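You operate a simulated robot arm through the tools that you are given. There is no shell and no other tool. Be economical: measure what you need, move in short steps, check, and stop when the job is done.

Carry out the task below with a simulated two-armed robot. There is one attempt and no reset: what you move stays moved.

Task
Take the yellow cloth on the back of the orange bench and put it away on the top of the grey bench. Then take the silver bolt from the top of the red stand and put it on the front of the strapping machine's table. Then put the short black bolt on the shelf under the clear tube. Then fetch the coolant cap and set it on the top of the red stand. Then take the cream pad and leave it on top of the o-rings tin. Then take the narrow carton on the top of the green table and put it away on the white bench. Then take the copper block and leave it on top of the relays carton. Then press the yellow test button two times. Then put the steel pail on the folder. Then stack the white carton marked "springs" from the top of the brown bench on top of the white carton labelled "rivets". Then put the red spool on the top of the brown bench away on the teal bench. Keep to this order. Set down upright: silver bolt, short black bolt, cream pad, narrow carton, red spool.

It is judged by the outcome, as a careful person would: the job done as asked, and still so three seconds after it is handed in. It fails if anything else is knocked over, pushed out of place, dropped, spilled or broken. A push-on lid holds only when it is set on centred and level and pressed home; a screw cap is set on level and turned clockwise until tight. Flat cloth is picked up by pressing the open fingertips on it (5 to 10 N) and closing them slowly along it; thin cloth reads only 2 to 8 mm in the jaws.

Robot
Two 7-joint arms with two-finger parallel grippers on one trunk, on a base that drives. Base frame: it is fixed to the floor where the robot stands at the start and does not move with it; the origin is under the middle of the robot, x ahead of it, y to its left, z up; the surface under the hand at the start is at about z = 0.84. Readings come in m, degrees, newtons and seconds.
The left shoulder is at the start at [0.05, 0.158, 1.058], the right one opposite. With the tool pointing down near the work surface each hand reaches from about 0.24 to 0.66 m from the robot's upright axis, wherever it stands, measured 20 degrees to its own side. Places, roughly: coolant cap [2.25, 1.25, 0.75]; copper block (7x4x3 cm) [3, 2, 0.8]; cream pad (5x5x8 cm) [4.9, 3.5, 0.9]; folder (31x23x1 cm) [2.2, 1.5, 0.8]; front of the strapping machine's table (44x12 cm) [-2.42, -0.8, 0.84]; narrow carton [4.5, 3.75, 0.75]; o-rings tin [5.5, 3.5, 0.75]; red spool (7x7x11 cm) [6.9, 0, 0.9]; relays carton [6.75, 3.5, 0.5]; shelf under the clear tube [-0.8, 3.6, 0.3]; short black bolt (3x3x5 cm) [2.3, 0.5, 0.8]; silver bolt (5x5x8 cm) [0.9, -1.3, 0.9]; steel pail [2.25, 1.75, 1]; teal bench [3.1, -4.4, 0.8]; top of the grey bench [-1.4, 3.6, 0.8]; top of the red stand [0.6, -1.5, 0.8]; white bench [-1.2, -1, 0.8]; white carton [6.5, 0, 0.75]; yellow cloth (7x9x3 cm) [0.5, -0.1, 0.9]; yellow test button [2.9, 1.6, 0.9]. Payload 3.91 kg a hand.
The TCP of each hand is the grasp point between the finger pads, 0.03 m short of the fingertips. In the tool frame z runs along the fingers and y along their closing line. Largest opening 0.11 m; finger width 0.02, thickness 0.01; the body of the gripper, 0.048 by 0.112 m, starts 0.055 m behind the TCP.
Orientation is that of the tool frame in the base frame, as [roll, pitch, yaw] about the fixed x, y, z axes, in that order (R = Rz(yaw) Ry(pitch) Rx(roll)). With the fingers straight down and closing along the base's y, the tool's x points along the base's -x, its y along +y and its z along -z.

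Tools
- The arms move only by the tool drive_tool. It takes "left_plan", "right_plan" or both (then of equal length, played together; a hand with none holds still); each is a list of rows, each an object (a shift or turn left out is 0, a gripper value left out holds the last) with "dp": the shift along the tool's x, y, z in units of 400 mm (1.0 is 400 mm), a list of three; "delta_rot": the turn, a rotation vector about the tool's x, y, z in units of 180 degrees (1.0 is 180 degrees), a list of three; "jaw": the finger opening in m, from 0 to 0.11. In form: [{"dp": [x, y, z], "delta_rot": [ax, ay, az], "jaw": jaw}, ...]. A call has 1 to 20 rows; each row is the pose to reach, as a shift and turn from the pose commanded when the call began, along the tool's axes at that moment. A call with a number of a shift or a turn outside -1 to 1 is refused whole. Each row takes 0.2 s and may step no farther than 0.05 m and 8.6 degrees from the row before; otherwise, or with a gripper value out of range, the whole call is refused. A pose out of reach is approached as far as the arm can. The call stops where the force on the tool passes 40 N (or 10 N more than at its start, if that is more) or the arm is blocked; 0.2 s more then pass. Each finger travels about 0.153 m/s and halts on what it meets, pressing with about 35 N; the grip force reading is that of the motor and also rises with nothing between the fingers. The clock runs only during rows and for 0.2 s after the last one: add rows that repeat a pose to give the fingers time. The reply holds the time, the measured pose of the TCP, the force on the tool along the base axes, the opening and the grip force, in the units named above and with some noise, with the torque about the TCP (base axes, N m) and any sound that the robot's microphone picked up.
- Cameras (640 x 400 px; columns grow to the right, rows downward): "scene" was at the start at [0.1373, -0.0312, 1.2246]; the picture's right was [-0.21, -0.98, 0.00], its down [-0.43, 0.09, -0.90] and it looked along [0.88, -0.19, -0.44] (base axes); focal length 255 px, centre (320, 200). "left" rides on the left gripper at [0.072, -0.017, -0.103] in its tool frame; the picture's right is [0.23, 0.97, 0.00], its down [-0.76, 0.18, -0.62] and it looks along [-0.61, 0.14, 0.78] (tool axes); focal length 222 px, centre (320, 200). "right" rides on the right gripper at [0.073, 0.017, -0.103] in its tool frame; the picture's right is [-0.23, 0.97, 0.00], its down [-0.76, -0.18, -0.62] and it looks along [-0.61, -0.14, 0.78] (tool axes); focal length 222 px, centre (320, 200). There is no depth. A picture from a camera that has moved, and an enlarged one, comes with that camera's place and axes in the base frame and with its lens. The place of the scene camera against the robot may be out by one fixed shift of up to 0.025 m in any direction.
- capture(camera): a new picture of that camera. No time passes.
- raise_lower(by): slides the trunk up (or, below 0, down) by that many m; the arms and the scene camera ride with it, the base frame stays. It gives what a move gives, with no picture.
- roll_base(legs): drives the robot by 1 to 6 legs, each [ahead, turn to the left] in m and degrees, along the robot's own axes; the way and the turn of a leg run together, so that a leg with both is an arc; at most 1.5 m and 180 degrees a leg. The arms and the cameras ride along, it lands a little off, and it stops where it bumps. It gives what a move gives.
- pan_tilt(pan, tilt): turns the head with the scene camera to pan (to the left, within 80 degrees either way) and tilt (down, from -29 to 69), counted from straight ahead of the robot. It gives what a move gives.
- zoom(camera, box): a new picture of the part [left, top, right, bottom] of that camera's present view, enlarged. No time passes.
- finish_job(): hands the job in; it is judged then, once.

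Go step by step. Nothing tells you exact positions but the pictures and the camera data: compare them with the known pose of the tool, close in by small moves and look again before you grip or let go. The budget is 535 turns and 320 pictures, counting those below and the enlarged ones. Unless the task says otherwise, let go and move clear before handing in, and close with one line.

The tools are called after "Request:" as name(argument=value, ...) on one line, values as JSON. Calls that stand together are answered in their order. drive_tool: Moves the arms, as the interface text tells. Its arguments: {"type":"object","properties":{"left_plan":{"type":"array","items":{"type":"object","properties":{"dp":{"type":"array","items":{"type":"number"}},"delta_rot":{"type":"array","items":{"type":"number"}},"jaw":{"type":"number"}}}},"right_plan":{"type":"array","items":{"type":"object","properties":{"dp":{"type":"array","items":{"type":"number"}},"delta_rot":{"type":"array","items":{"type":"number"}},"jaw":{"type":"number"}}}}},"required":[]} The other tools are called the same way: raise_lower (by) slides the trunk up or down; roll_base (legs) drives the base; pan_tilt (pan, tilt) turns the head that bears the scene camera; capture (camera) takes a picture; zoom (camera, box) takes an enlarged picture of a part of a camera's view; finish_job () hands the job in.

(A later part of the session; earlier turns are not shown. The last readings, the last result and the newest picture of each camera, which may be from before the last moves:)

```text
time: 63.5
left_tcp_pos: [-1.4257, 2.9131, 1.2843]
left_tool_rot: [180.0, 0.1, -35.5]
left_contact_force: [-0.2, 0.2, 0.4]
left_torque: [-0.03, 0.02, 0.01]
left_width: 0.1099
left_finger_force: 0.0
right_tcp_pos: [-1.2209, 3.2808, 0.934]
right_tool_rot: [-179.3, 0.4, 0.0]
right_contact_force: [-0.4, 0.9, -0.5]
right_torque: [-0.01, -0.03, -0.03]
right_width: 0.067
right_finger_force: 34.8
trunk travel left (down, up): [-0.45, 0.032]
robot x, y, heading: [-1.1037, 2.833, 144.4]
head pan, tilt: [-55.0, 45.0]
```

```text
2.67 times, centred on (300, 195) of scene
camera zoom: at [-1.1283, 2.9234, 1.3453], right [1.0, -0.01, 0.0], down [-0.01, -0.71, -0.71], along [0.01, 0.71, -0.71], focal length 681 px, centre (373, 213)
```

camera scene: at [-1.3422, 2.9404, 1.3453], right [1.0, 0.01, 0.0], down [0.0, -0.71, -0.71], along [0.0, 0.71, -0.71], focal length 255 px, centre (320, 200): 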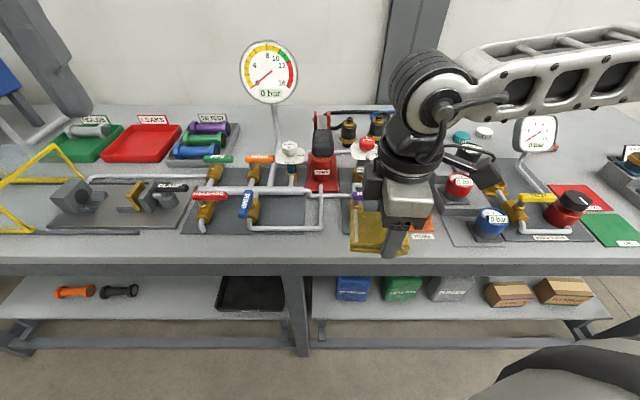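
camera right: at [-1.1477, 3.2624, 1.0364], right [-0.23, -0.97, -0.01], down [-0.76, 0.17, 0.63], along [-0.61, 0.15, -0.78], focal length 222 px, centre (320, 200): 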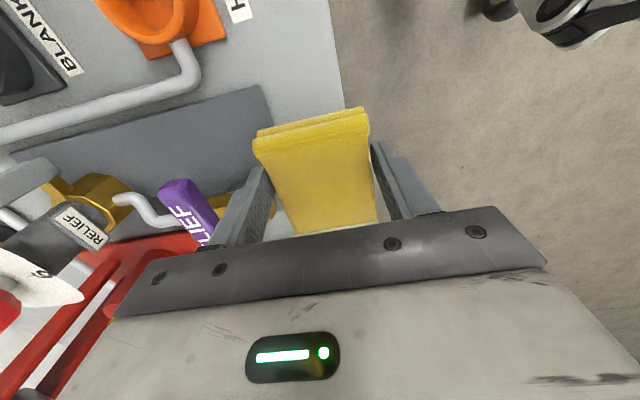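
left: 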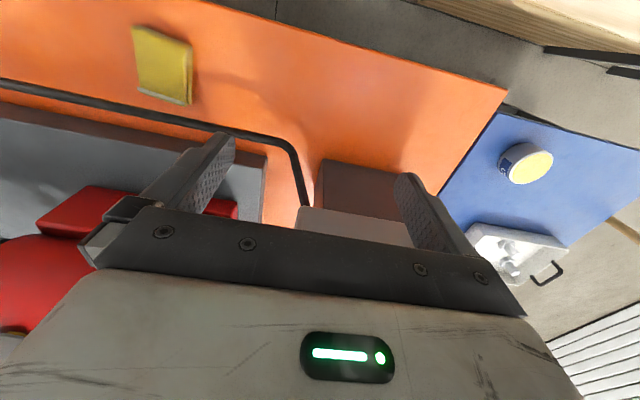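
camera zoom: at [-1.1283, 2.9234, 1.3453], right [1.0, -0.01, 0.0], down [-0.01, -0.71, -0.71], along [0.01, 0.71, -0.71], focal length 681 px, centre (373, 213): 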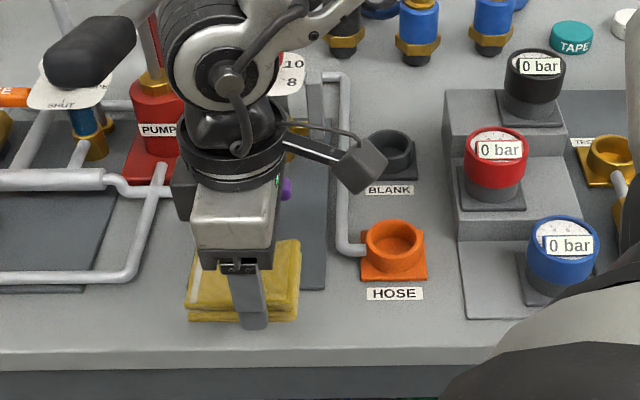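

Edge is at y ≈ 3.256 and the board starts at 3.319; the cloth fits between. I'll lower, open slightly and lift.

Request:
drive_tool(right_plan=[{"dp": [0, 0, 0.08]}, {"dp": [0, 0, 0.12]}, {"dp": [0, 0, 0.135]}, {"dp": [0, 0, 0.1425]}, {"dp": [0, 0, 0.1425]}])

Request:
capture(camera="right")

```text
time: 64.4
left_tcp_pos: [-1.4242, 2.9112, 1.2854]
left_tool_rot: [-179.9, 0.1, -35.4]
left_contact_force: [0.1, -0.7, 0.4]
left_torque: [-0.01, 0.03, 0.0]
left_width: 0.1099
left_finger_force: 0.2
right_tcp_pos: [-1.2226, 3.281, 0.8864]
right_tool_rot: [-178.9, 0.7, -0.1]
right_contact_force: [10.6, -3.9, 30.6]
right_torque: [-0.15, -0.27, 0.0]
right_width: 0.0667
right_finger_force: 35.8
trunk travel left (down, up): [-0.45, 0.032]
robot x, y, heading: [-1.1045, 2.8297, 144.2]
head pan, tilt: [-55.0, 45.0]
stopped in row 4 (right hand): the force on the tool passed its limit at 47 N (the readings are from after the stop); the commanded pose is now the measured one
```

```text
288 pictures are left
camera right: at [-1.1483, 3.2616, 0.9872], right [-0.23, -0.97, -0.02], down [-0.75, 0.17, 0.64], along [-0.62, 0.16, -0.77], focal length 222 px, centre (320, 200)
```

right: 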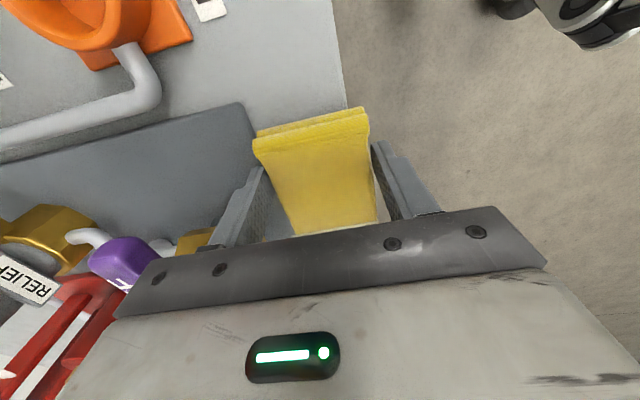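

Request:
drive_tool(right_plan=[{"dp": [0, 0, -0.005]}, {"dp": [0, 0, -0.005], "jaw": 0.075}, {"dp": [0, 0, -0.005], "jaw": 0.085}, {"dp": [0, 0, -0.005], "jaw": 0.085}, {"dp": [0, 0, -0.03], "jaw": 0.085}, {"dp": [0, 0, -0.1], "jaw": 0.085}, {"dp": [0, 0, -0.2], "jaw": 0.085}, {"dp": [0, 0, -0.3], "jaw": 0.11}])

Request:
capture(camera="right")

Request:
capture(camera="scene")

```text
time: 66.2
left_tcp_pos: [-1.4251, 2.9127, 1.2845]
left_tool_rot: [-179.8, 0.0, -35.4]
left_contact_force: [-0.2, -0.3, 0.6]
left_torque: [0.01, 0.0, -0.04]
left_width: 0.1099
left_finger_force: 0.0
right_tcp_pos: [-1.2218, 3.2808, 1.0027]
right_tool_rot: [-179.1, 0.7, -0.1]
right_contact_force: [-0.4, 0.2, -0.7]
right_torque: [0.02, -0.01, -0.02]
right_width: 0.1099
right_finger_force: 0.0
trunk travel left (down, up): [-0.45, 0.032]
robot x, y, heading: [-1.1067, 2.8305, 144.1]
head pan, tilt: [-55.0, 45.0]
```

```text
287 pictures are left
camera right: at [-1.1476, 3.2613, 1.105], right [-0.23, -0.97, -0.01], down [-0.76, 0.17, 0.63], along [-0.61, 0.15, -0.77], focal length 222 px, centre (320, 200)
```

right: 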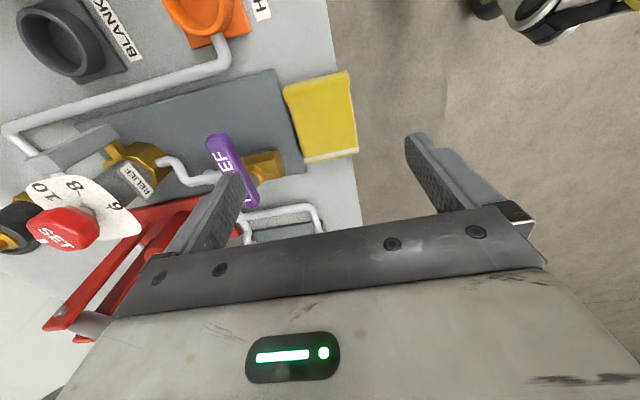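

```text
286 pictures are left
camera scene: at [-1.1277, 2.9231, 1.3453], right [1.0, -0.01, 0.0], down [-0.01, -0.71, -0.71], along [0.01, 0.71, -0.71], focal length 255 px, centre (320, 200)
```

scene: 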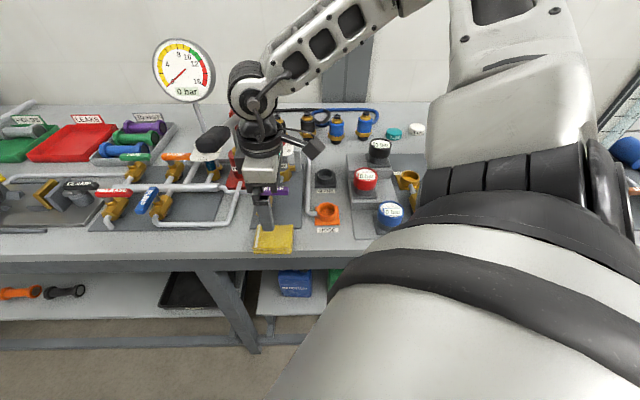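

Cloth is down. Next I'll lift the hand, back away, restore the hand posture and drive toward the red stand to look.

Request:
drive_tool(right_plan=[{"dp": [0, 0, -0.1]}, {"dp": [0, 0.05, -0.2], "delta_rot": [0, 0, 0.04]}, {"dp": [0, 0.1, -0.2], "delta_rot": [0, 0, 0.08]}, {"dp": [0, 0.15, -0.2], "delta_rot": [0, 0, 0.12]}, {"dp": [0, 0.2, -0.2], "delta_rot": [0, 0, 0.16]}, {"dp": [0, 0.2, -0.2], "delta_rot": [0, 0, 0.2]}])

Request:
roll_base(legs=[[-0.5, 0], [0, 136], [1.5, 0]])

Request:
pan_tilt(pan=0, tilt=25)

Request:
capture(camera="scene")

```text
time: 67.6
left_tcp_pos: [-1.4246, 2.9133, 1.2848]
left_tool_rot: [180.0, -0.2, -35.3]
left_contact_force: [-0.2, -0.5, 0.0]
left_torque: [-0.01, 0.03, -0.02]
left_width: 0.1099
left_finger_force: 0.1
right_tcp_pos: [-1.2197, 3.1996, 1.0799]
right_tool_rot: [-179.5, 0.9, -36.1]
right_contact_force: [-0.3, 0.6, -0.6]
right_torque: [0.03, 0.02, -0.01]
right_width: 0.1099
right_finger_force: 0.2
trunk travel left (down, up): [-0.45, 0.032]
robot x, y, heading: [-1.1057, 2.8307, 144.2]
head pan, tilt: [-55.0, 45.0]
```

```text
time: 80.4
left_tcp_pos: [-0.3808, 1.3638, 1.2839]
left_tool_rot: [180.0, -0.2, 100.7]
left_contact_force: [0.0, 0.6, -0.3]
left_torque: [0.01, -0.04, 0.01]
left_width: 0.1097
left_finger_force: 0.1
right_tcp_pos: [-0.727, 1.2978, 1.0818]
right_tool_rot: [-179.6, 1.1, 100.1]
right_contact_force: [-1.1, 0.7, 1.0]
right_torque: [-0.02, -0.01, -0.01]
right_width: 0.1098
right_finger_force: 0.1
trunk travel left (down, up): [-0.45, 0.032]
robot x, y, heading: [-0.561, 1.6425, -79.5]
head pan, tilt: [-55.0, 45.0]
stopped in leg 3: the robot was blocked; the commanded pose is now the measured one
```

```text
time: 81.7
left_tcp_pos: [-0.3812, 1.3622, 1.2841]
left_tool_rot: [-180.0, -0.2, 100.7]
left_contact_force: [-0.5, -0.5, -0.1]
left_torque: [0.03, -0.03, -0.01]
left_width: 0.1099
left_finger_force: 0.0
right_tcp_pos: [-0.7261, 1.297, 1.0811]
right_tool_rot: [-179.7, 1.0, 100.0]
right_contact_force: [0.4, 0.1, 0.1]
right_torque: [0.01, 0.0, 0.02]
right_width: 0.1097
right_finger_force: 0.1
trunk travel left (down, up): [-0.45, 0.032]
robot x, y, heading: [-0.5618, 1.6447, -79.3]
head pan, tilt: [0.0, 25.0]
```

```text
285 pictures are left
camera scene: at [-0.5286, 1.5022, 1.3759], right [-0.98, -0.18, 0.0], down [-0.08, 0.42, -0.91], along [0.17, -0.89, -0.42], focal length 255 px, centre (320, 200)
```

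scene: 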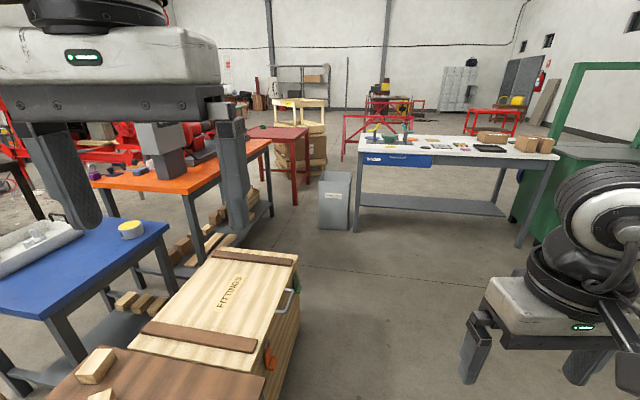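

I bumped something beside the base near the FITTINGS crate. Let me inspect this area before backing away.

Request:
zoom(camera="scene", box=[200, 80, 420, 220])

Request:
pan_tilt(pan=40, tilt=50)

Request:
capture(camera="scene")

```text
2.86 times, centred on (310, 150) of scene
camera zoom: at [-0.5286, 1.5022, 1.3759], right [-0.98, -0.18, 0.0], down [-0.08, 0.42, -0.91], along [0.17, -0.89, -0.42], focal length 730 px, centre (349, 343)
```

zoom: 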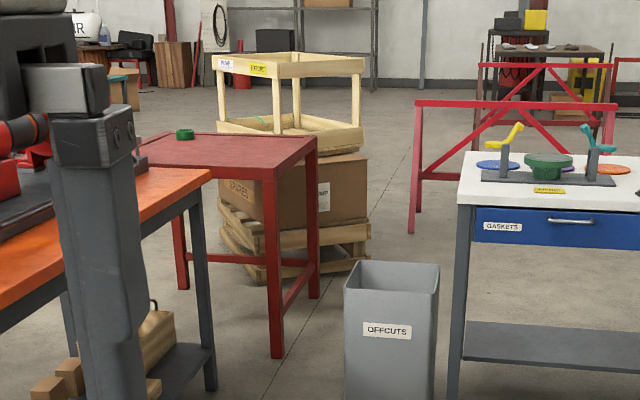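

```text
time: 82.7
left_tcp_pos: [-0.38, 1.3623, 1.2829]
left_tool_rot: [180.0, -0.3, 100.7]
left_contact_force: [0.9, 0.3, -0.7]
left_torque: [-0.01, 0.03, -0.04]
left_width: 0.1098
left_finger_force: 0.0
right_tcp_pos: [-0.7248, 1.2971, 1.0808]
right_tool_rot: [-179.8, 1.1, 100.0]
right_contact_force: [-0.7, -0.1, 0.4]
right_torque: [0.03, -0.01, 0.01]
right_width: 0.1098
right_finger_force: 0.1
trunk travel left (down, up): [-0.45, 0.032]
robot x, y, heading: [-0.5605, 1.6452, -79.3]
head pan, tilt: [40.0, 50.0]
```

```text
283 pictures are left
camera scene: at [-0.486, 1.5438, 1.3385], right [-0.63, -0.77, 0.0], down [-0.59, 0.49, -0.64], along [0.5, -0.41, -0.77], focal length 255 px, centre (320, 200)
```

scene: 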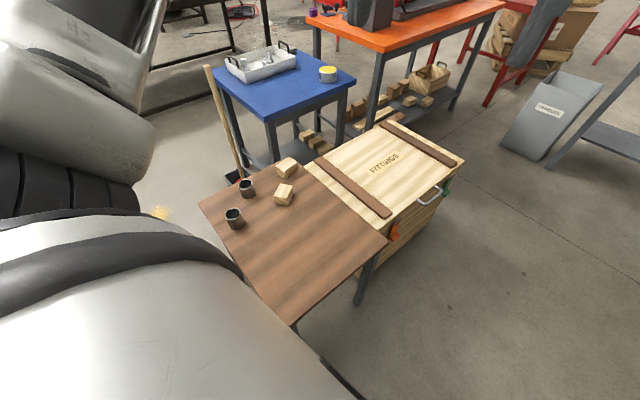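

I touched the brown table's corner; everything on it still stands. I'll back straight out and look east for a route around to the far side of the red stand.

Request:
roll_base(legs=[[-0.75, 0], [0, 70]])

Request:
pan_tilt(pan=0, tilt=18)

Request:
capture(camera="scene")

```text
time: 89.8
left_tcp_pos: [-0.373, 2.4544, 1.2842]
left_tool_rot: [-179.9, -0.3, 170.5]
left_contact_force: [0.0, -0.4, 0.1]
left_torque: [-0.01, -0.02, 0.0]
left_width: 0.1103
left_finger_force: 0.0
right_tcp_pos: [-0.4304, 2.1076, 1.0822]
right_tool_rot: [-179.7, 1.0, 170.0]
right_contact_force: [-0.3, -0.8, -1.1]
right_torque: [0.0, -0.05, -0.01]
right_width: 0.1103
right_finger_force: 0.2
trunk travel left (down, up): [-0.45, 0.032]
robot x, y, heading: [-0.7001, 2.3836, -9.1]
head pan, tilt: [40.0, 50.0]
```

```text
time: 90.9
left_tcp_pos: [-0.3719, 2.4546, 1.2839]
left_tool_rot: [-179.9, -0.1, 170.6]
left_contact_force: [-0.1, -0.2, -0.2]
left_torque: [0.03, 0.01, 0.03]
left_width: 0.1101
left_finger_force: 0.0
right_tcp_pos: [-0.4299, 2.1069, 1.0804]
right_tool_rot: [-179.7, 1.2, 170.0]
right_contact_force: [0.1, -0.2, 0.1]
right_torque: [0.01, 0.01, 0.01]
right_width: 0.1099
right_finger_force: 0.1
trunk travel left (down, up): [-0.45, 0.032]
robot x, y, heading: [-0.6985, 2.3833, -9.6]
head pan, tilt: [0.0, 18.0]
```

```text
282 pictures are left
camera scene: at [-0.5599, 2.3484, 1.3872], right [-0.16, -0.99, 0.0], down [-0.31, 0.05, -0.95], along [0.94, -0.15, -0.31], focal length 255 px, centre (320, 200)
```

scene: 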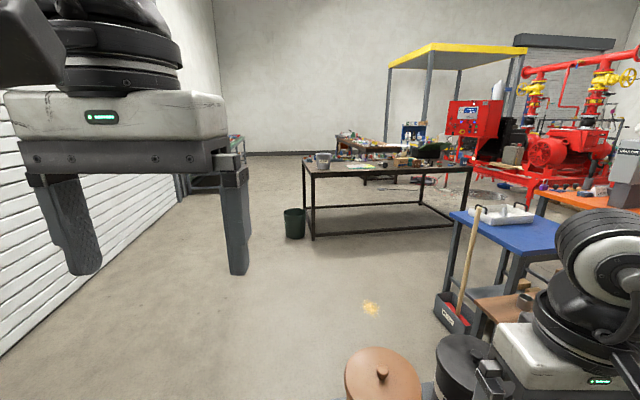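

Request:
roll_base(legs=[[0, 26], [0.9, 0], [0, -17], [1.4, 0], [0, -88]])

Request:
capture(camera="scene")

```text
time: 108.3
left_tcp_pos: [1.7045, 2.3453, 1.283]
left_tool_rot: [179.9, -0.2, 92.6]
left_contact_force: [0.3, -0.6, -0.1]
left_torque: [0.0, 0.01, -0.01]
left_width: 0.1103
left_finger_force: 0.0
right_tcp_pos: [1.3542, 2.3299, 1.0811]
right_tool_rot: [-179.7, 1.1, 92.0]
right_contact_force: [0.4, 0.2, -0.5]
right_torque: [0.01, 0.02, 0.0]
right_width: 0.1101
right_finger_force: 0.1
trunk travel left (down, up): [-0.45, 0.032]
robot x, y, heading: [1.5647, 2.6496, -87.4]
head pan, tilt: [0.0, 18.0]
```

```text
281 pictures are left
camera scene: at [1.5793, 2.5041, 1.3873], right [-1.0, -0.04, 0.0], down [-0.01, 0.31, -0.95], along [0.04, -0.95, -0.31], focal length 255 px, centre (320, 200)
```

scene: 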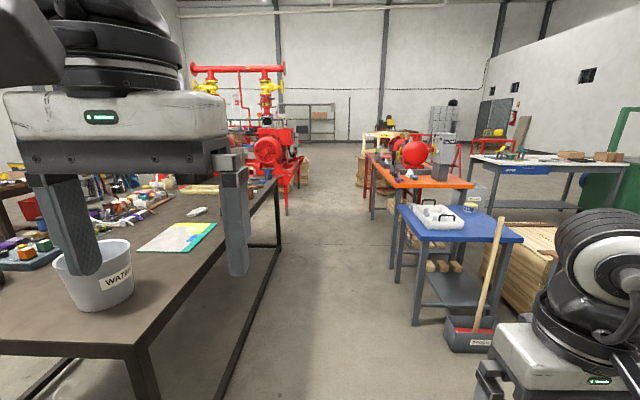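

There's a clear corridor at x ≈ 1.1–2.1. I'll drive down it toward the red stand's east side.

Request:
roll_base(legs=[[0, -2.5], [1.5, 0], [1.5, 0]])

Request:
pan_tilt(pan=-25, tilt=25)

Request:
capture(camera="scene")

```text
time: 123.1
left_tcp_pos: [1.7036, -0.6623, 1.2821]
left_tool_rot: [180.0, -0.2, 90.0]
left_contact_force: [-0.4, -0.4, -0.6]
left_torque: [-0.02, -0.01, -0.05]
left_width: 0.1101
left_finger_force: 0.1
right_tcp_pos: [1.353, -0.6646, 1.0813]
right_tool_rot: [-179.7, 1.2, 89.2]
right_contact_force: [-0.7, 0.2, -0.1]
right_torque: [-0.01, -0.01, -0.01]
right_width: 0.11
right_finger_force: 0.0
trunk travel left (down, up): [-0.45, 0.032]
robot x, y, heading: [1.579, -0.3485, -90.1]
head pan, tilt: [0.0, 18.0]
```

```text
time: 124.0
left_tcp_pos: [1.7035, -0.6633, 1.2844]
left_tool_rot: [-180.0, -0.3, 89.9]
left_contact_force: [0.0, -0.1, 0.6]
left_torque: [0.03, 0.02, 0.0]
left_width: 0.1098
left_finger_force: 0.1
right_tcp_pos: [1.3528, -0.6626, 1.0817]
right_tool_rot: [-179.7, 1.1, 89.3]
right_contact_force: [0.0, -0.4, 0.6]
right_torque: [0.0, 0.02, 0.01]
right_width: 0.11
right_finger_force: 0.0
trunk travel left (down, up): [-0.45, 0.032]
robot x, y, heading: [1.5785, -0.3536, -90.2]
head pan, tilt: [-25.0, 25.0]
```

```text
280 pictures are left
camera scene: at [1.5482, -0.4886, 1.3759], right [-0.91, 0.42, 0.0], down [0.18, 0.38, -0.91], along [-0.38, -0.82, -0.42], focal length 255 px, centre (320, 200)
```

scene: 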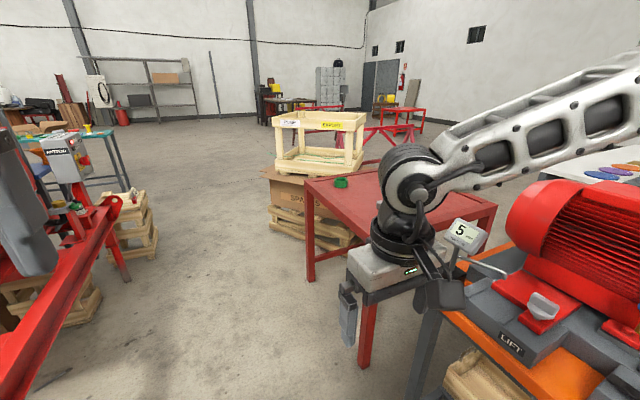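

Request:
roll_base(legs=[[1.12, 0], [0, -90]])

Request:
pan_tilt(pan=-5, tilt=35)

Request:
capture(camera="scene")

```text
time: 133.6
left_tcp_pos: [1.2699, -1.6002, 1.2841]
left_tool_rot: [180.0, -0.2, -0.1]
left_contact_force: [-0.5, -0.2, 0.4]
left_torque: [0.01, 0.0, 0.01]
left_width: 0.1102
left_finger_force: 0.0
right_tcp_pos: [1.2701, -1.2479, 1.0817]
right_tool_rot: [-179.7, 1.0, -0.6]
right_contact_force: [-0.4, 0.1, 0.5]
right_torque: [0.05, -0.04, -0.01]
right_width: 0.11
right_finger_force: 0.1
trunk travel left (down, up): [-0.45, 0.032]
robot x, y, heading: [1.5785, -1.4756, 180.0]
head pan, tilt: [-25.0, 25.0]
```

```text
time: 134.4
left_tcp_pos: [1.2693, -1.5989, 1.2846]
left_tool_rot: [-179.9, -0.2, 0.1]
left_contact_force: [0.4, -0.7, 0.5]
left_torque: [-0.01, 0.0, 0.0]
left_width: 0.1098
left_finger_force: 0.1
right_tcp_pos: [1.2682, -1.2478, 1.0813]
right_tool_rot: [-179.7, 1.1, -0.5]
right_contact_force: [0.1, 0.2, 0.0]
right_torque: [0.01, 0.01, -0.01]
right_width: 0.11
right_finger_force: 0.0
trunk travel left (down, up): [-0.45, 0.032]
robot x, y, heading: [1.5813, -1.4769, 180.0]
head pan, tilt: [-5.0, 35.0]
```

```text
279 pictures are left
camera scene: at [1.4584, -1.4795, 1.3602], right [0.09, 1.0, 0.0], down [0.57, -0.05, -0.82], along [-0.82, 0.07, -0.57], focal length 255 px, centre (320, 200)
```

scene: 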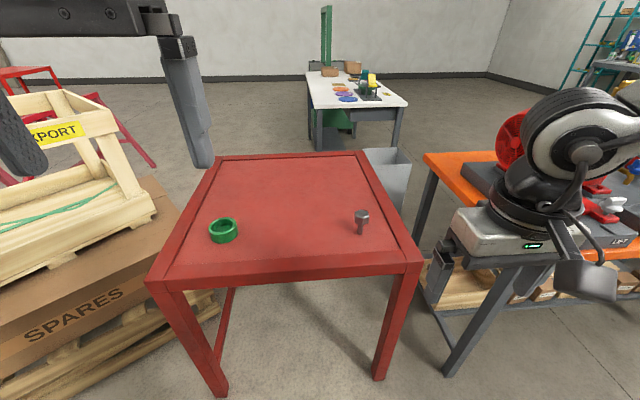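

Request:
roll_base(legs=[[0.2, 0]])

Request:
capture(camera="right")

Request:
zoom(camera="scene", box=[300, 180, 440, 280])

```text
time: 136.0
left_tcp_pos: [1.0696, -1.6002, 1.283]
left_tool_rot: [-179.9, -0.2, 0.1]
left_contact_force: [0.5, -0.7, -0.3]
left_torque: [-0.03, 0.0, 0.02]
left_width: 0.1101
left_finger_force: 0.0
right_tcp_pos: [1.0688, -1.2493, 1.0803]
right_tool_rot: [-179.8, 1.0, -0.5]
right_contact_force: [-0.7, 0.9, 0.5]
right_torque: [0.0, -0.01, 0.01]
right_width: 0.1102
right_finger_force: 0.0
trunk travel left (down, up): [-0.45, 0.032]
robot x, y, heading: [1.3788, -1.4756, -180.2]
head pan, tilt: [-5.0, 35.0]
```

```text
278 pictures are left
camera right: at [1.1438, -1.2678, 1.1826], right [-0.24, -0.97, 0.0], down [-0.75, 0.18, 0.64], along [-0.62, 0.15, -0.77], focal length 222 px, centre (320, 200)
```

right: 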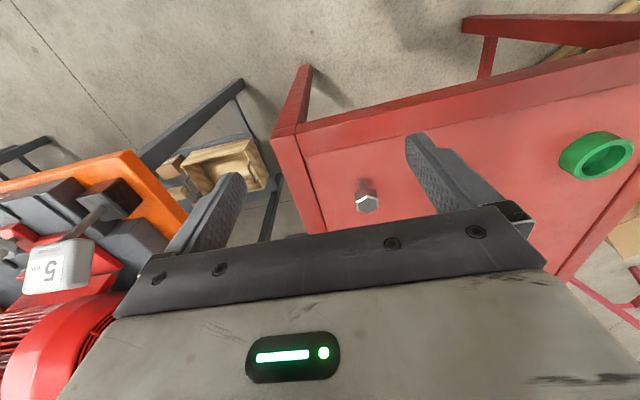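

```text
4.00 times, centred on (370, 230) of scene
camera zoom: at [1.259, -1.4799, 1.3601], right [0.09, 1.0, 0.0], down [0.57, -0.05, -0.82], along [-0.82, 0.07, -0.57], focal length 1021 px, centre (120, 80)
```

zoom: 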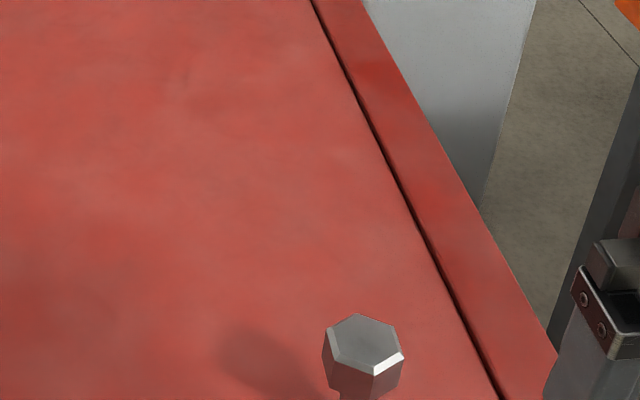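

The bolt stands head-up at about (0.879, -1.294), table ≈ 0.82 and head top ≈ 0.895. I'll move above it with a 10° yaw to match the hex flats.

Request:
drive_tool(right_plan=[{"dp": [-0.1, 0.02, 0.02], "delta_rot": [0, 0.0056, -0.02]}, {"dp": [-0.2, 0.04, 0.05], "delta_rot": [0, 0.0056, -0.04]}, {"dp": [-0.3, 0.07, 0.08], "delta_rot": [0, 0.0056, -0.055]}, {"dp": [-0.4, 0.1, 0.12], "delta_rot": [0, 0.0056, -0.055]}, {"dp": [-0.474, 0.117, 0.18], "delta_rot": [0, 0.0056, -0.055]}, {"dp": [-0.474, 0.117, 0.25], "delta_rot": [0, 0.0056, -0.055]}, {"dp": [-0.474, 0.117, 0.25], "delta_rot": [0, 0.0056, -0.055]}])

Request:
capture(camera="right")

Request:
pan_tilt(pan=-15, tilt=42)

Request:
zoom(camera="scene", box=[220, 120, 420, 245])

```text
time: 137.6
left_tcp_pos: [1.0717, -1.5997, 1.2831]
left_tool_rot: [-179.8, -0.3, 0.1]
left_contact_force: [0.1, -0.8, -0.3]
left_torque: [0.01, 0.0, 0.0]
left_width: 0.1101
left_finger_force: 0.1
right_tcp_pos: [0.8921, -1.2804, 0.9932]
right_tool_rot: [-179.5, 0.0, 9.4]
right_contact_force: [-0.4, -0.6, -1.1]
right_torque: [0.02, -0.02, 0.01]
right_width: 0.1097
right_finger_force: 0.0
right hand out of reach, approached as far as the arm can: row 5, 6, 7
trunk travel left (down, up): [-0.45, 0.032]
robot x, y, heading: [1.3784, -1.4747, -179.9]
head pan, tilt: [-5.0, 35.0]
```

```text
276 pictures are left
camera right: at [0.9678, -1.2863, 1.0968], right [-0.07, -1.0, -0.01], down [-0.78, 0.05, 0.63], along [-0.62, 0.05, -0.78], focal length 222 px, centre (320, 200)
```

right: 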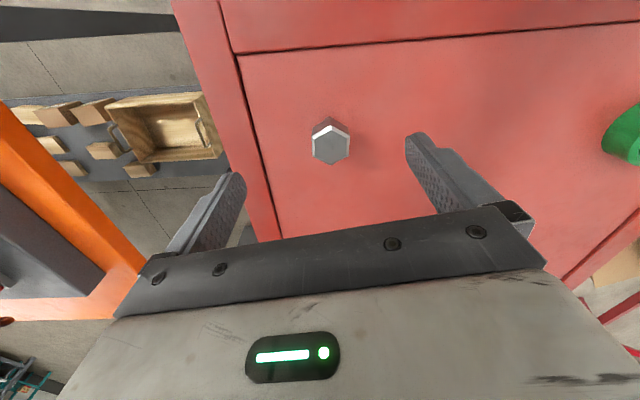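

```text
time: 138.3
left_tcp_pos: [1.0713, -1.5996, 1.2833]
left_tool_rot: [-180.0, -0.1, 0.1]
left_contact_force: [0.7, -0.2, -0.1]
left_torque: [0.01, 0.0, 0.01]
left_width: 0.1099
left_finger_force: 0.0
right_tcp_pos: [0.8928, -1.2801, 0.995]
right_tool_rot: [-179.7, 0.1, 9.4]
right_contact_force: [-0.4, -0.4, -0.3]
right_torque: [-0.03, 0.02, 0.0]
right_width: 0.1098
right_finger_force: 0.0
trunk travel left (down, up): [-0.45, 0.032]
robot x, y, heading: [1.3797, -1.4745, -180.1]
head pan, tilt: [-15.0, 42.0]
```

```text
3.20 times, centred on (320, 182) of scene
camera zoom: at [1.2667, -1.466, 1.3497], right [0.26, 0.97, 0.0], down [0.65, -0.17, -0.74], along [-0.72, 0.19, -0.67], focal length 817 px, centre (320, 256)
```

zoom: 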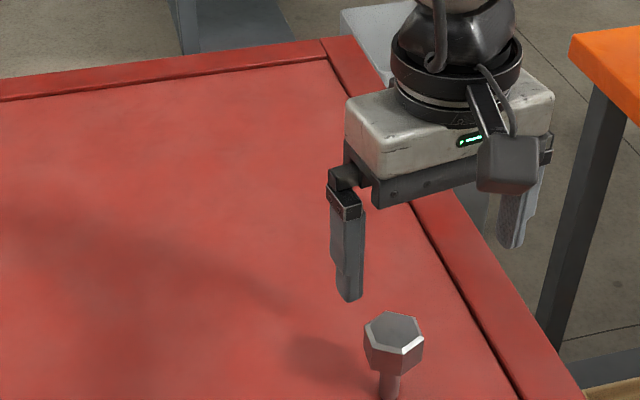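

Bolt is at about (0.873, -1.289). The trunk is too high for the reach: lift the hand 0.1 m, lower the trunk 0.15 m and retry.

Request:
drive_tool(right_plan=[{"dp": [0, 0, -0.1]}, {"dp": [0, 0, -0.2]}, {"dp": [0, 0, -0.25]}, {"dp": [0, 0, -0.25]}])

Request:
raise_lower(by=-0.13)

```text
time: 139.3
left_tcp_pos: [1.0694, -1.6005, 1.2833]
left_tool_rot: [-179.9, -0.2, 0.0]
left_contact_force: [0.8, 0.5, 0.1]
left_torque: [0.02, -0.01, 0.01]
left_width: 0.11
left_finger_force: 0.0
right_tcp_pos: [0.8926, -1.279, 1.095]
right_tool_rot: [-179.5, -0.1, 9.4]
right_contact_force: [0.2, 0.0, -0.7]
right_torque: [0.04, 0.01, -0.01]
right_width: 0.1101
right_finger_force: 0.1
trunk travel left (down, up): [-0.45, 0.032]
robot x, y, heading: [1.3857, -1.4724, -180.2]
head pan, tilt: [-15.0, 42.0]
```

```text
time: 140.9
left_tcp_pos: [1.0702, -1.6006, 1.1543]
left_tool_rot: [-179.9, -0.2, 0.1]
left_contact_force: [-0.6, -0.3, 0.0]
left_torque: [0.0, -0.05, 0.01]
left_width: 0.1102
left_finger_force: 0.0
right_tcp_pos: [0.8938, -1.28, 0.9646]
right_tool_rot: [-179.6, 0.0, 9.4]
right_contact_force: [0.5, -0.4, 0.6]
right_torque: [0.03, -0.03, -0.01]
right_width: 0.1101
right_finger_force: 0.0
trunk travel left (down, up): [-0.32, 0.162]
robot x, y, heading: [1.3795, -1.4757, -180.0]
head pan, tilt: [-15.0, 42.0]
```

Request:
drive_tool(right_plan=[{"dp": [-0.055, 0.014, 0]}, {"dp": [-0.055, 0.014, 0.05]}, {"dp": [-0.055, 0.014, 0.05]}])

Request:
capture(camera="right")

```text
time: 141.7
left_tcp_pos: [1.0715, -1.6011, 1.1541]
left_tool_rot: [-179.9, -0.2, 0.1]
left_contact_force: [0.4, 0.4, -0.6]
left_torque: [0.0, 0.02, 0.0]
left_width: 0.1099
left_finger_force: 0.0
right_tcp_pos: [0.8714, -1.289, 0.9437]
right_tool_rot: [-179.6, 0.0, 9.4]
right_contact_force: [0.3, 0.0, 1.1]
right_torque: [-0.01, 0.01, 0.0]
right_width: 0.11
right_finger_force: 0.0
trunk travel left (down, up): [-0.32, 0.162]
robot x, y, heading: [1.3791, -1.4747, -179.9]
head pan, tilt: [-15.0, 42.0]
```

```text
274 pictures are left
camera right: at [0.9468, -1.295, 1.0462], right [-0.07, -1.0, -0.01], down [-0.78, 0.05, 0.62], along [-0.62, 0.05, -0.78], focal length 222 px, centre (320, 200)
```

right: 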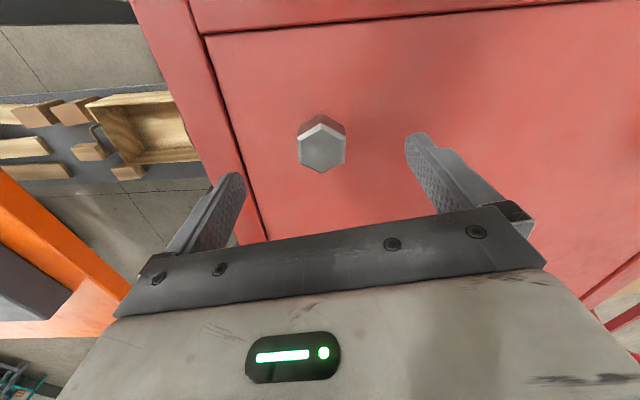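

Aligned. Descend and grip the head.

Request:
drive_tool(right_plan=[{"dp": [0, 0, 0.06]}, {"dp": [0, 0, 0.12]}, {"dp": [0, 0, 0.175]}, {"dp": [0, 0, 0.175], "jaw": 0.08}, {"dp": [0, 0, 0.175], "jaw": 0.06}, {"dp": [0, 0, 0.175], "jaw": 0.04}, {"dp": [0, 0, 0.175], "jaw": 0.02}, {"dp": [0, 0, 0.175], "jaw": 0.02}])

Request:
capture(camera="right")

```text
time: 143.5
left_tcp_pos: [1.0708, -1.6005, 1.1546]
left_tool_rot: [-179.9, -0.2, 0.0]
left_contact_force: [0.9, -1.3, -0.4]
left_torque: [0.02, 0.0, 0.0]
left_width: 0.1101
left_finger_force: 0.0
right_tcp_pos: [0.8833, -1.279, 0.8787]
right_tool_rot: [-179.5, 0.2, 9.4]
right_contact_force: [-0.1, 0.1, 0.1]
right_torque: [-0.01, 0.0, 0.0]
right_width: 0.0199
right_finger_force: 0.2
right hand out of reach, approached as far as the arm can: row 1, 2, 3, 4, 5, 6, 7, 8
trunk travel left (down, up): [-0.32, 0.162]
robot x, y, heading: [1.3833, -1.4718, -179.9]
head pan, tilt: [-15.0, 42.0]
```

```text
273 pictures are left
camera right: at [0.9585, -1.2849, 0.9821], right [-0.07, -1.0, -0.01], down [-0.78, 0.05, 0.63], along [-0.62, 0.05, -0.78], focal length 222 px, centre (320, 200)
```

right: 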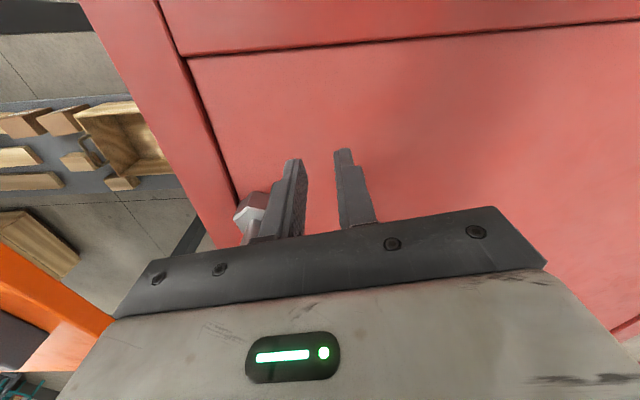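

The reach limit dragged the hand off-line and the bolt ended outside the fingers. Let me look before moving.

Request:
zoom(camera="scene", box=[270, 120, 470, 245])

Request:
zoom(camera="right", box=[180, 120, 380, 245])

```text
3.20 times, centred on (370, 182) of scene
camera zoom: at [1.2667, -1.4659, 1.2197], right [0.26, 0.97, 0.0], down [0.65, -0.17, -0.74], along [-0.72, 0.19, -0.67], focal length 817 px, centre (160, 256)
```

zoom: 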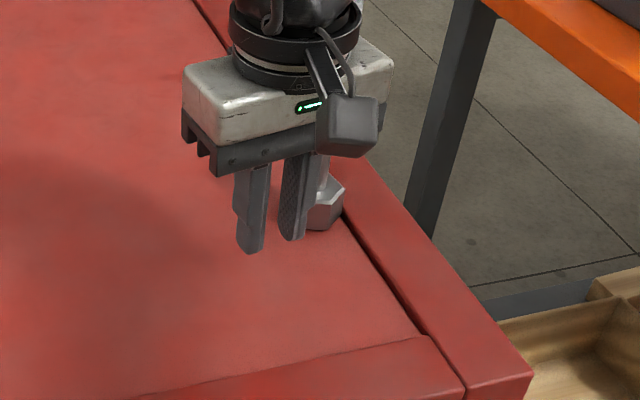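

```text
3.20 times, centred on (280, 182) of right
camera zoom: at [0.9585, -1.2849, 0.9821], right [-0.07, -1.0, -0.01], down [-0.78, 0.05, 0.63], along [-0.62, 0.05, -0.78], focal length 711 px, centre (448, 256)
```

zoom: 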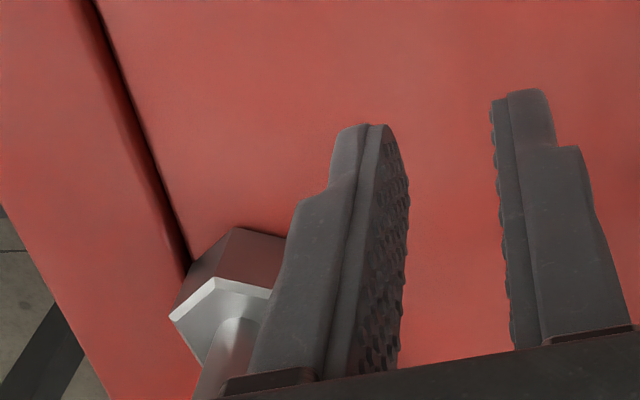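

Request:
drive_tool(right_plan=[{"dp": [0, 0.02, 0]}, {"dp": [0, 0.02, -0.05]}, {"dp": [0.02, 0.02, -0.15]}, {"dp": [0.1, 0.02, -0.22]}, {"dp": [0.1, 0.02, -0.22], "jaw": 0.11}])

Request:
zoom(camera="right", box=[180, 50, 420, 200])

Request:
zoom(camera="scene", box=[270, 120, 470, 245])

```text
time: 144.7
left_tcp_pos: [1.0707, -1.6013, 1.1531]
left_tool_rot: [-180.0, -0.2, 0.1]
left_contact_force: [0.6, -0.7, 0.7]
left_torque: [0.02, -0.02, -0.03]
left_width: 0.1098
left_finger_force: 0.0
right_tcp_pos: [0.9251, -1.2802, 0.968]
right_tool_rot: [-179.6, -0.1, 9.5]
right_contact_force: [0.8, 0.5, -0.1]
right_torque: [0.0, -0.03, -0.01]
right_width: 0.11
right_finger_force: 0.0
right hand out of reach, approached as far as the arm can: row 1
trunk travel left (down, up): [-0.32, 0.162]
robot x, y, heading: [1.3816, -1.4757, -180.2]
head pan, tilt: [-15.0, 42.0]
```

```text
2.67 times, centred on (300, 125) of right
camera zoom: at [1.0, -1.2869, 1.0713], right [-0.07, -1.0, -0.01], down [-0.78, 0.05, 0.62], along [-0.62, 0.05, -0.78], focal length 592 px, centre (373, 400)
```

zoom: 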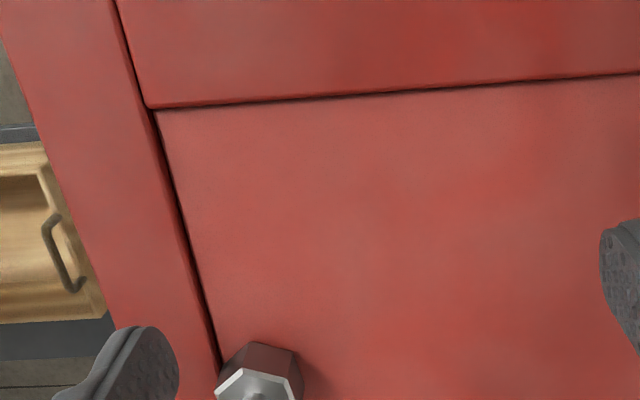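

```text
3.20 times, centred on (370, 182) of scene
camera zoom: at [1.2666, -1.4659, 1.2196], right [0.26, 0.97, 0.0], down [0.65, -0.17, -0.74], along [-0.72, 0.19, -0.67], focal length 817 px, centre (160, 256)
```

zoom: 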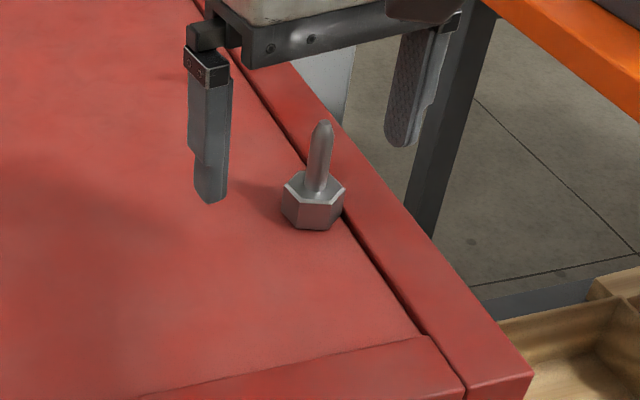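

The bolt has flipped and now stands head-down at about (0.87, -1.234). It must go back head-up, so I'll turn the base left for better reach and then lay it down and regrip it.

Request:
roll_base(legs=[[0, 14]])

Request:
pan_tilt(pan=-25, tilt=40)

Request:
capture(camera="scene")

Request:
capture(camera="right")

```text
time: 145.9
left_tcp_pos: [1.1107, -1.6708, 1.1539]
left_tool_rot: [-179.9, -0.1, 14.0]
left_contact_force: [0.0, -0.6, 0.9]
left_torque: [0.02, -0.02, 0.04]
left_width: 0.1102
left_finger_force: 0.0
right_tcp_pos: [0.89, -1.3942, 0.9699]
right_tool_rot: [-179.4, 0.1, 23.2]
right_contact_force: [-0.4, 0.3, -0.4]
right_torque: [-0.01, -0.02, 0.01]
right_width: 0.11
right_finger_force: 0.1
trunk travel left (down, up): [-0.32, 0.162]
robot x, y, heading: [1.3756, -1.4785, -166.0]
head pan, tilt: [-15.0, 42.0]
```

```text
time: 146.7
left_tcp_pos: [1.1094, -1.6707, 1.1537]
left_tool_rot: [-179.8, -0.2, 14.0]
left_contact_force: [0.3, 0.1, 0.0]
left_torque: [0.01, -0.03, 0.0]
left_width: 0.1101
left_finger_force: 0.1
right_tcp_pos: [0.89, -1.3953, 0.9679]
right_tool_rot: [-179.6, 0.0, 23.2]
right_contact_force: [-0.2, 0.5, 1.0]
right_torque: [0.02, 0.0, -0.01]
right_width: 0.1102
right_finger_force: 0.0
trunk travel left (down, up): [-0.32, 0.162]
robot x, y, heading: [1.3792, -1.4773, -166.1]
head pan, tilt: [-25.0, 40.0]
```

```text
268 pictures are left
camera scene: at [1.2653, -1.4808, 1.2226], right [0.19, 0.98, 0.0], down [0.63, -0.12, -0.77], along [-0.75, 0.15, -0.64], focal length 255 px, centre (320, 200)
```

scene: 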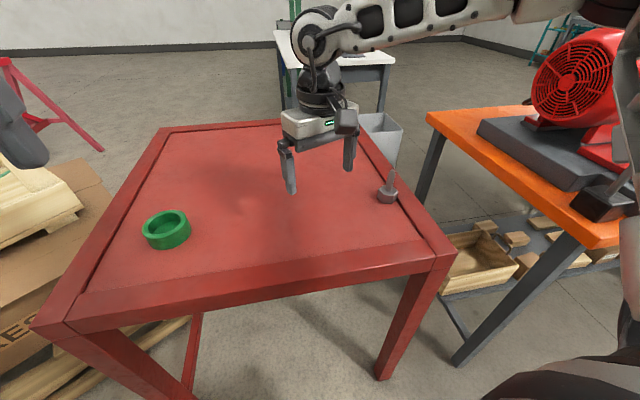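

```text
267 pictures are left
camera right: at [0.9656, -1.3836, 1.0712], right [0.17, -0.98, -0.01], down [-0.77, -0.14, 0.62], along [-0.62, -0.1, -0.78], focal length 222 px, centre (320, 200)
```

right: 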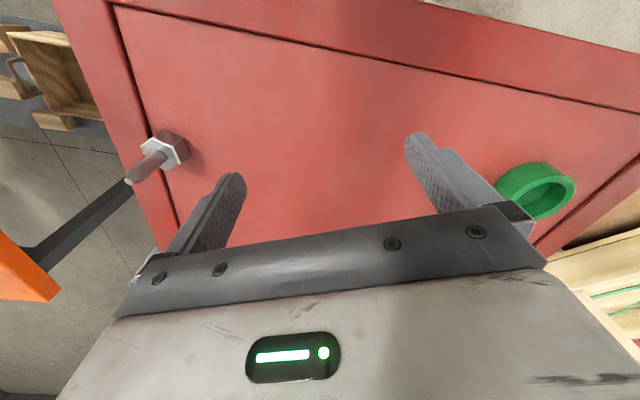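

Request:
roll_base(legs=[[0.05, 0]])

Request:
drive_tool(right_plan=[{"dp": [0.033, -0.106, 0]}, {"dp": [0.066, -0.212, 0]}, {"dp": [0.1, -0.318, 0]}, {"dp": [0.132, -0.425, 0.03]}, {"dp": [0.132, -0.425, 0.03]}])

Request:
capture(camera="right")

```text
time: 147.6
left_tcp_pos: [1.0602, -1.684, 1.1531]
left_tool_rot: [-179.9, -0.2, 14.0]
left_contact_force: [-0.1, -0.5, 0.2]
left_torque: [-0.02, -0.02, 0.0]
left_width: 0.11
left_finger_force: 0.0
right_tcp_pos: [0.8419, -1.4085, 0.9679]
right_tool_rot: [-179.5, 0.0, 23.2]
right_contact_force: [0.0, 0.0, 0.1]
right_torque: [0.02, -0.03, 0.03]
right_width: 0.1101
right_finger_force: 0.1
trunk travel left (down, up): [-0.32, 0.162]
robot x, y, heading: [1.3328, -1.4844, -166.2]
head pan, tilt: [-25.0, 40.0]
```

```text
time: 148.8
left_tcp_pos: [1.0603, -1.6823, 1.1534]
left_tool_rot: [-180.0, -0.2, 14.0]
left_contact_force: [0.7, 0.5, -0.5]
left_torque: [0.01, 0.0, -0.01]
left_width: 0.1098
left_finger_force: 0.2
right_tcp_pos: [0.8247, -1.2303, 0.9577]
right_tool_rot: [-179.6, 0.0, 23.3]
right_contact_force: [-1.3, -0.1, -0.9]
right_torque: [-0.01, 0.02, 0.0]
right_width: 0.1102
right_finger_force: 0.1
trunk travel left (down, up): [-0.32, 0.162]
robot x, y, heading: [1.3327, -1.4888, -166.2]
head pan, tilt: [-25.0, 40.0]
```

```text
266 pictures are left
camera right: at [0.8987, -1.2187, 1.06], right [0.18, -0.98, -0.01], down [-0.77, -0.14, 0.62], along [-0.62, -0.1, -0.78], focal length 222 px, centre (320, 200)
```

right: 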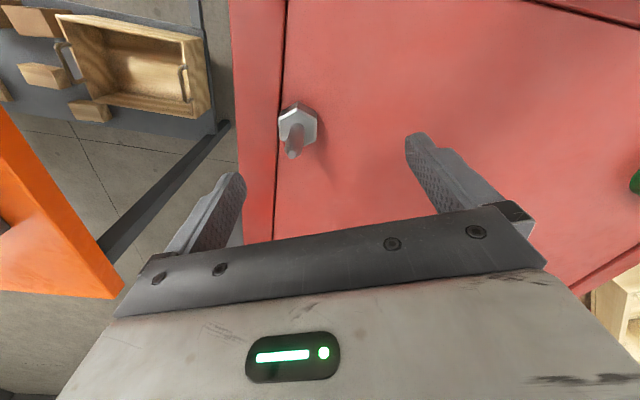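

Request:
drive_tool(right_plan=[{"dp": [0, -0.055, 0]}, {"dp": [0, -0.055, 0.08]}, {"dp": [0, -0.055, 0.13]}, {"dp": [0, -0.055, 0.175]}, {"dp": [0, -0.055, 0.175]}])

Request:
capture(camera="right")

```text
time: 150.0
left_tcp_pos: [1.0618, -1.682, 1.1544]
left_tool_rot: [-179.8, -0.2, 14.0]
left_contact_force: [1.0, -0.9, -0.7]
left_torque: [0.01, 0.03, 0.0]
left_width: 0.1098
left_finger_force: 0.0
right_tcp_pos: [0.8159, -1.2093, 0.8869]
right_tool_rot: [-179.6, 0.0, 23.2]
right_contact_force: [0.4, 0.1, 0.8]
right_torque: [0.01, 0.01, -0.04]
right_width: 0.1101
right_finger_force: 0.0
trunk travel left (down, up): [-0.32, 0.162]
robot x, y, heading: [1.3334, -1.489, -166.1]
head pan, tilt: [-25.0, 40.0]
```

```text
265 pictures are left
camera right: at [0.8898, -1.1979, 0.9899], right [0.18, -0.98, -0.01], down [-0.77, -0.14, 0.63], along [-0.62, -0.1, -0.78], focal length 222 px, centre (320, 200)
```

right: 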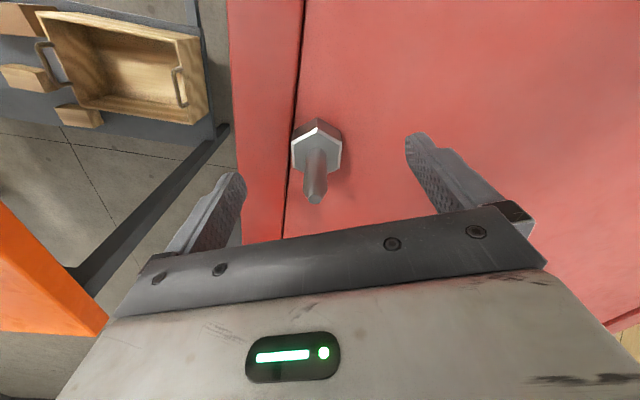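

Request:
drive_tool(right_plan=[{"dp": [0, 0, 0], "jaw": 0.08}, {"dp": [0, 0, 0], "jaw": 0.055}, {"dp": [0, 0, 0], "jaw": 0.03}, {"dp": [0, 0, 0], "jaw": 0.0}, {"dp": [0, 0, 0], "jaw": 0.0}, {"dp": [0, 0, -0.05], "jaw": 0.0}, {"dp": [0, 0, -0.15], "jaw": 0.0}, {"dp": [0, 0, -0.2], "jaw": 0.0}])

Request:
capture(camera="right")

```text
time: 151.8
left_tcp_pos: [1.0612, -1.6826, 1.1538]
left_tool_rot: [-179.9, -0.1, 14.0]
left_contact_force: [0.0, 0.0, 1.0]
left_torque: [0.0, -0.02, 0.04]
left_width: 0.11
left_finger_force: 0.1
right_tcp_pos: [0.816, -1.2094, 0.9682]
right_tool_rot: [-179.6, 0.0, 23.2]
right_contact_force: [-0.2, 0.4, -1.3]
right_torque: [0.0, -0.02, 0.02]
right_width: 0.0156
right_finger_force: 34.9
trunk travel left (down, up): [-0.32, 0.162]
robot x, y, heading: [1.3343, -1.4869, -166.2]
head pan, tilt: [-25.0, 40.0]
```

```text
264 pictures are left
camera right: at [0.8904, -1.1982, 1.0705], right [0.18, -0.98, -0.01], down [-0.77, -0.14, 0.62], along [-0.62, -0.1, -0.78], focal length 222 px, centre (320, 200)
```

right: 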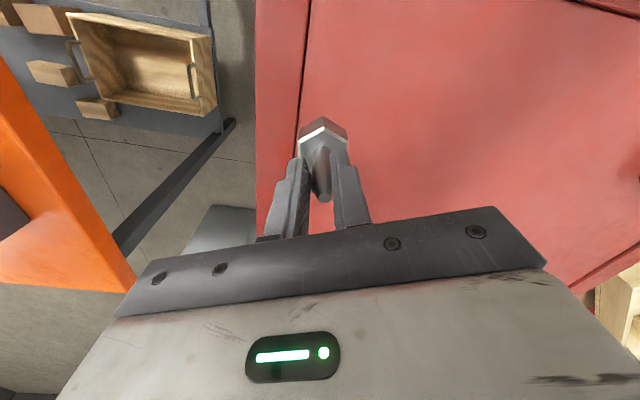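

Bolt held by the shank. I'll carry it over the middle of the stand and tilt the hand 60° forward.

Request:
drive_tool(right_plan=[{"dp": [-0.03, 0.08, -0.04]}, {"dp": [-0.06, 0.16, -0.08], "delta_rot": [0, -0.04, 0]}, {"dp": [-0.09, 0.25, -0.1], "delta_rot": [0, -0.08, 0]}, {"dp": [-0.12, 0.34, -0.1], "delta_rot": [0, -0.12, 0]}, {"dp": [-0.15, 0.43, -0.1], "delta_rot": [0, -0.16, 0]}, {"dp": [-0.175, 0.496, -0.1], "delta_rot": [0, -0.2, 0]}, {"dp": [-0.175, 0.496, -0.1], "delta_rot": [0, -0.245, 0]}, {"dp": [-0.175, 0.496, -0.1], "delta_rot": [0, -0.29, 0]}, {"dp": [-0.175, 0.496, -0.1], "delta_rot": [0, -0.333, 0]}, {"dp": [-0.175, 0.496, -0.1], "delta_rot": [0, -0.333, 0]}])

Request:
pan_tilt(pan=-12, tilt=40)

Request:
capture(camera="scene")

```text
time: 154.0
left_tcp_pos: [1.061, -1.6828, 1.1532]
left_tool_rot: [-179.9, -0.3, 14.0]
left_contact_force: [-1.1, 0.2, 0.9]
left_torque: [-0.01, -0.01, 0.03]
left_width: 0.1099
left_finger_force: 0.0
right_tcp_pos: [0.8314, -1.4195, 1.0068]
right_tool_rot: [-179.3, 60.0, 23.8]
right_contact_force: [0.2, 0.6, -0.1]
right_torque: [0.01, 0.0, -0.01]
right_width: 0.0002
right_finger_force: 35.1
trunk travel left (down, up): [-0.32, 0.162]
robot x, y, heading: [1.332, -1.4893, -166.0]
head pan, tilt: [-25.0, 40.0]
```

```text
time: 154.7
left_tcp_pos: [1.0614, -1.6834, 1.1543]
left_tool_rot: [-179.9, -0.2, 14.0]
left_contact_force: [0.2, 0.7, -0.1]
left_torque: [0.03, 0.0, 0.0]
left_width: 0.11
left_finger_force: 0.0
right_tcp_pos: [0.8304, -1.4196, 1.0071]
right_tool_rot: [-179.1, 60.0, 23.9]
right_contact_force: [-0.1, 0.3, -0.1]
right_torque: [0.0, -0.02, 0.0]
right_width: 0.0002
right_finger_force: 35.2
trunk travel left (down, up): [-0.32, 0.162]
robot x, y, heading: [1.3299, -1.4867, -166.3]
head pan, tilt: [-12.0, 40.0]
```

```text
263 pictures are left
camera scene: at [1.2156, -1.5117, 1.2226], right [-0.03, 1.0, 0.0], down [0.64, 0.02, -0.77], along [-0.77, -0.03, -0.64], focal length 255 px, centre (320, 200)
```

scene: 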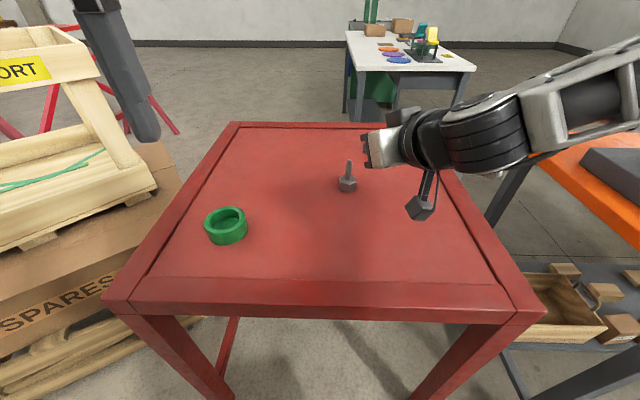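

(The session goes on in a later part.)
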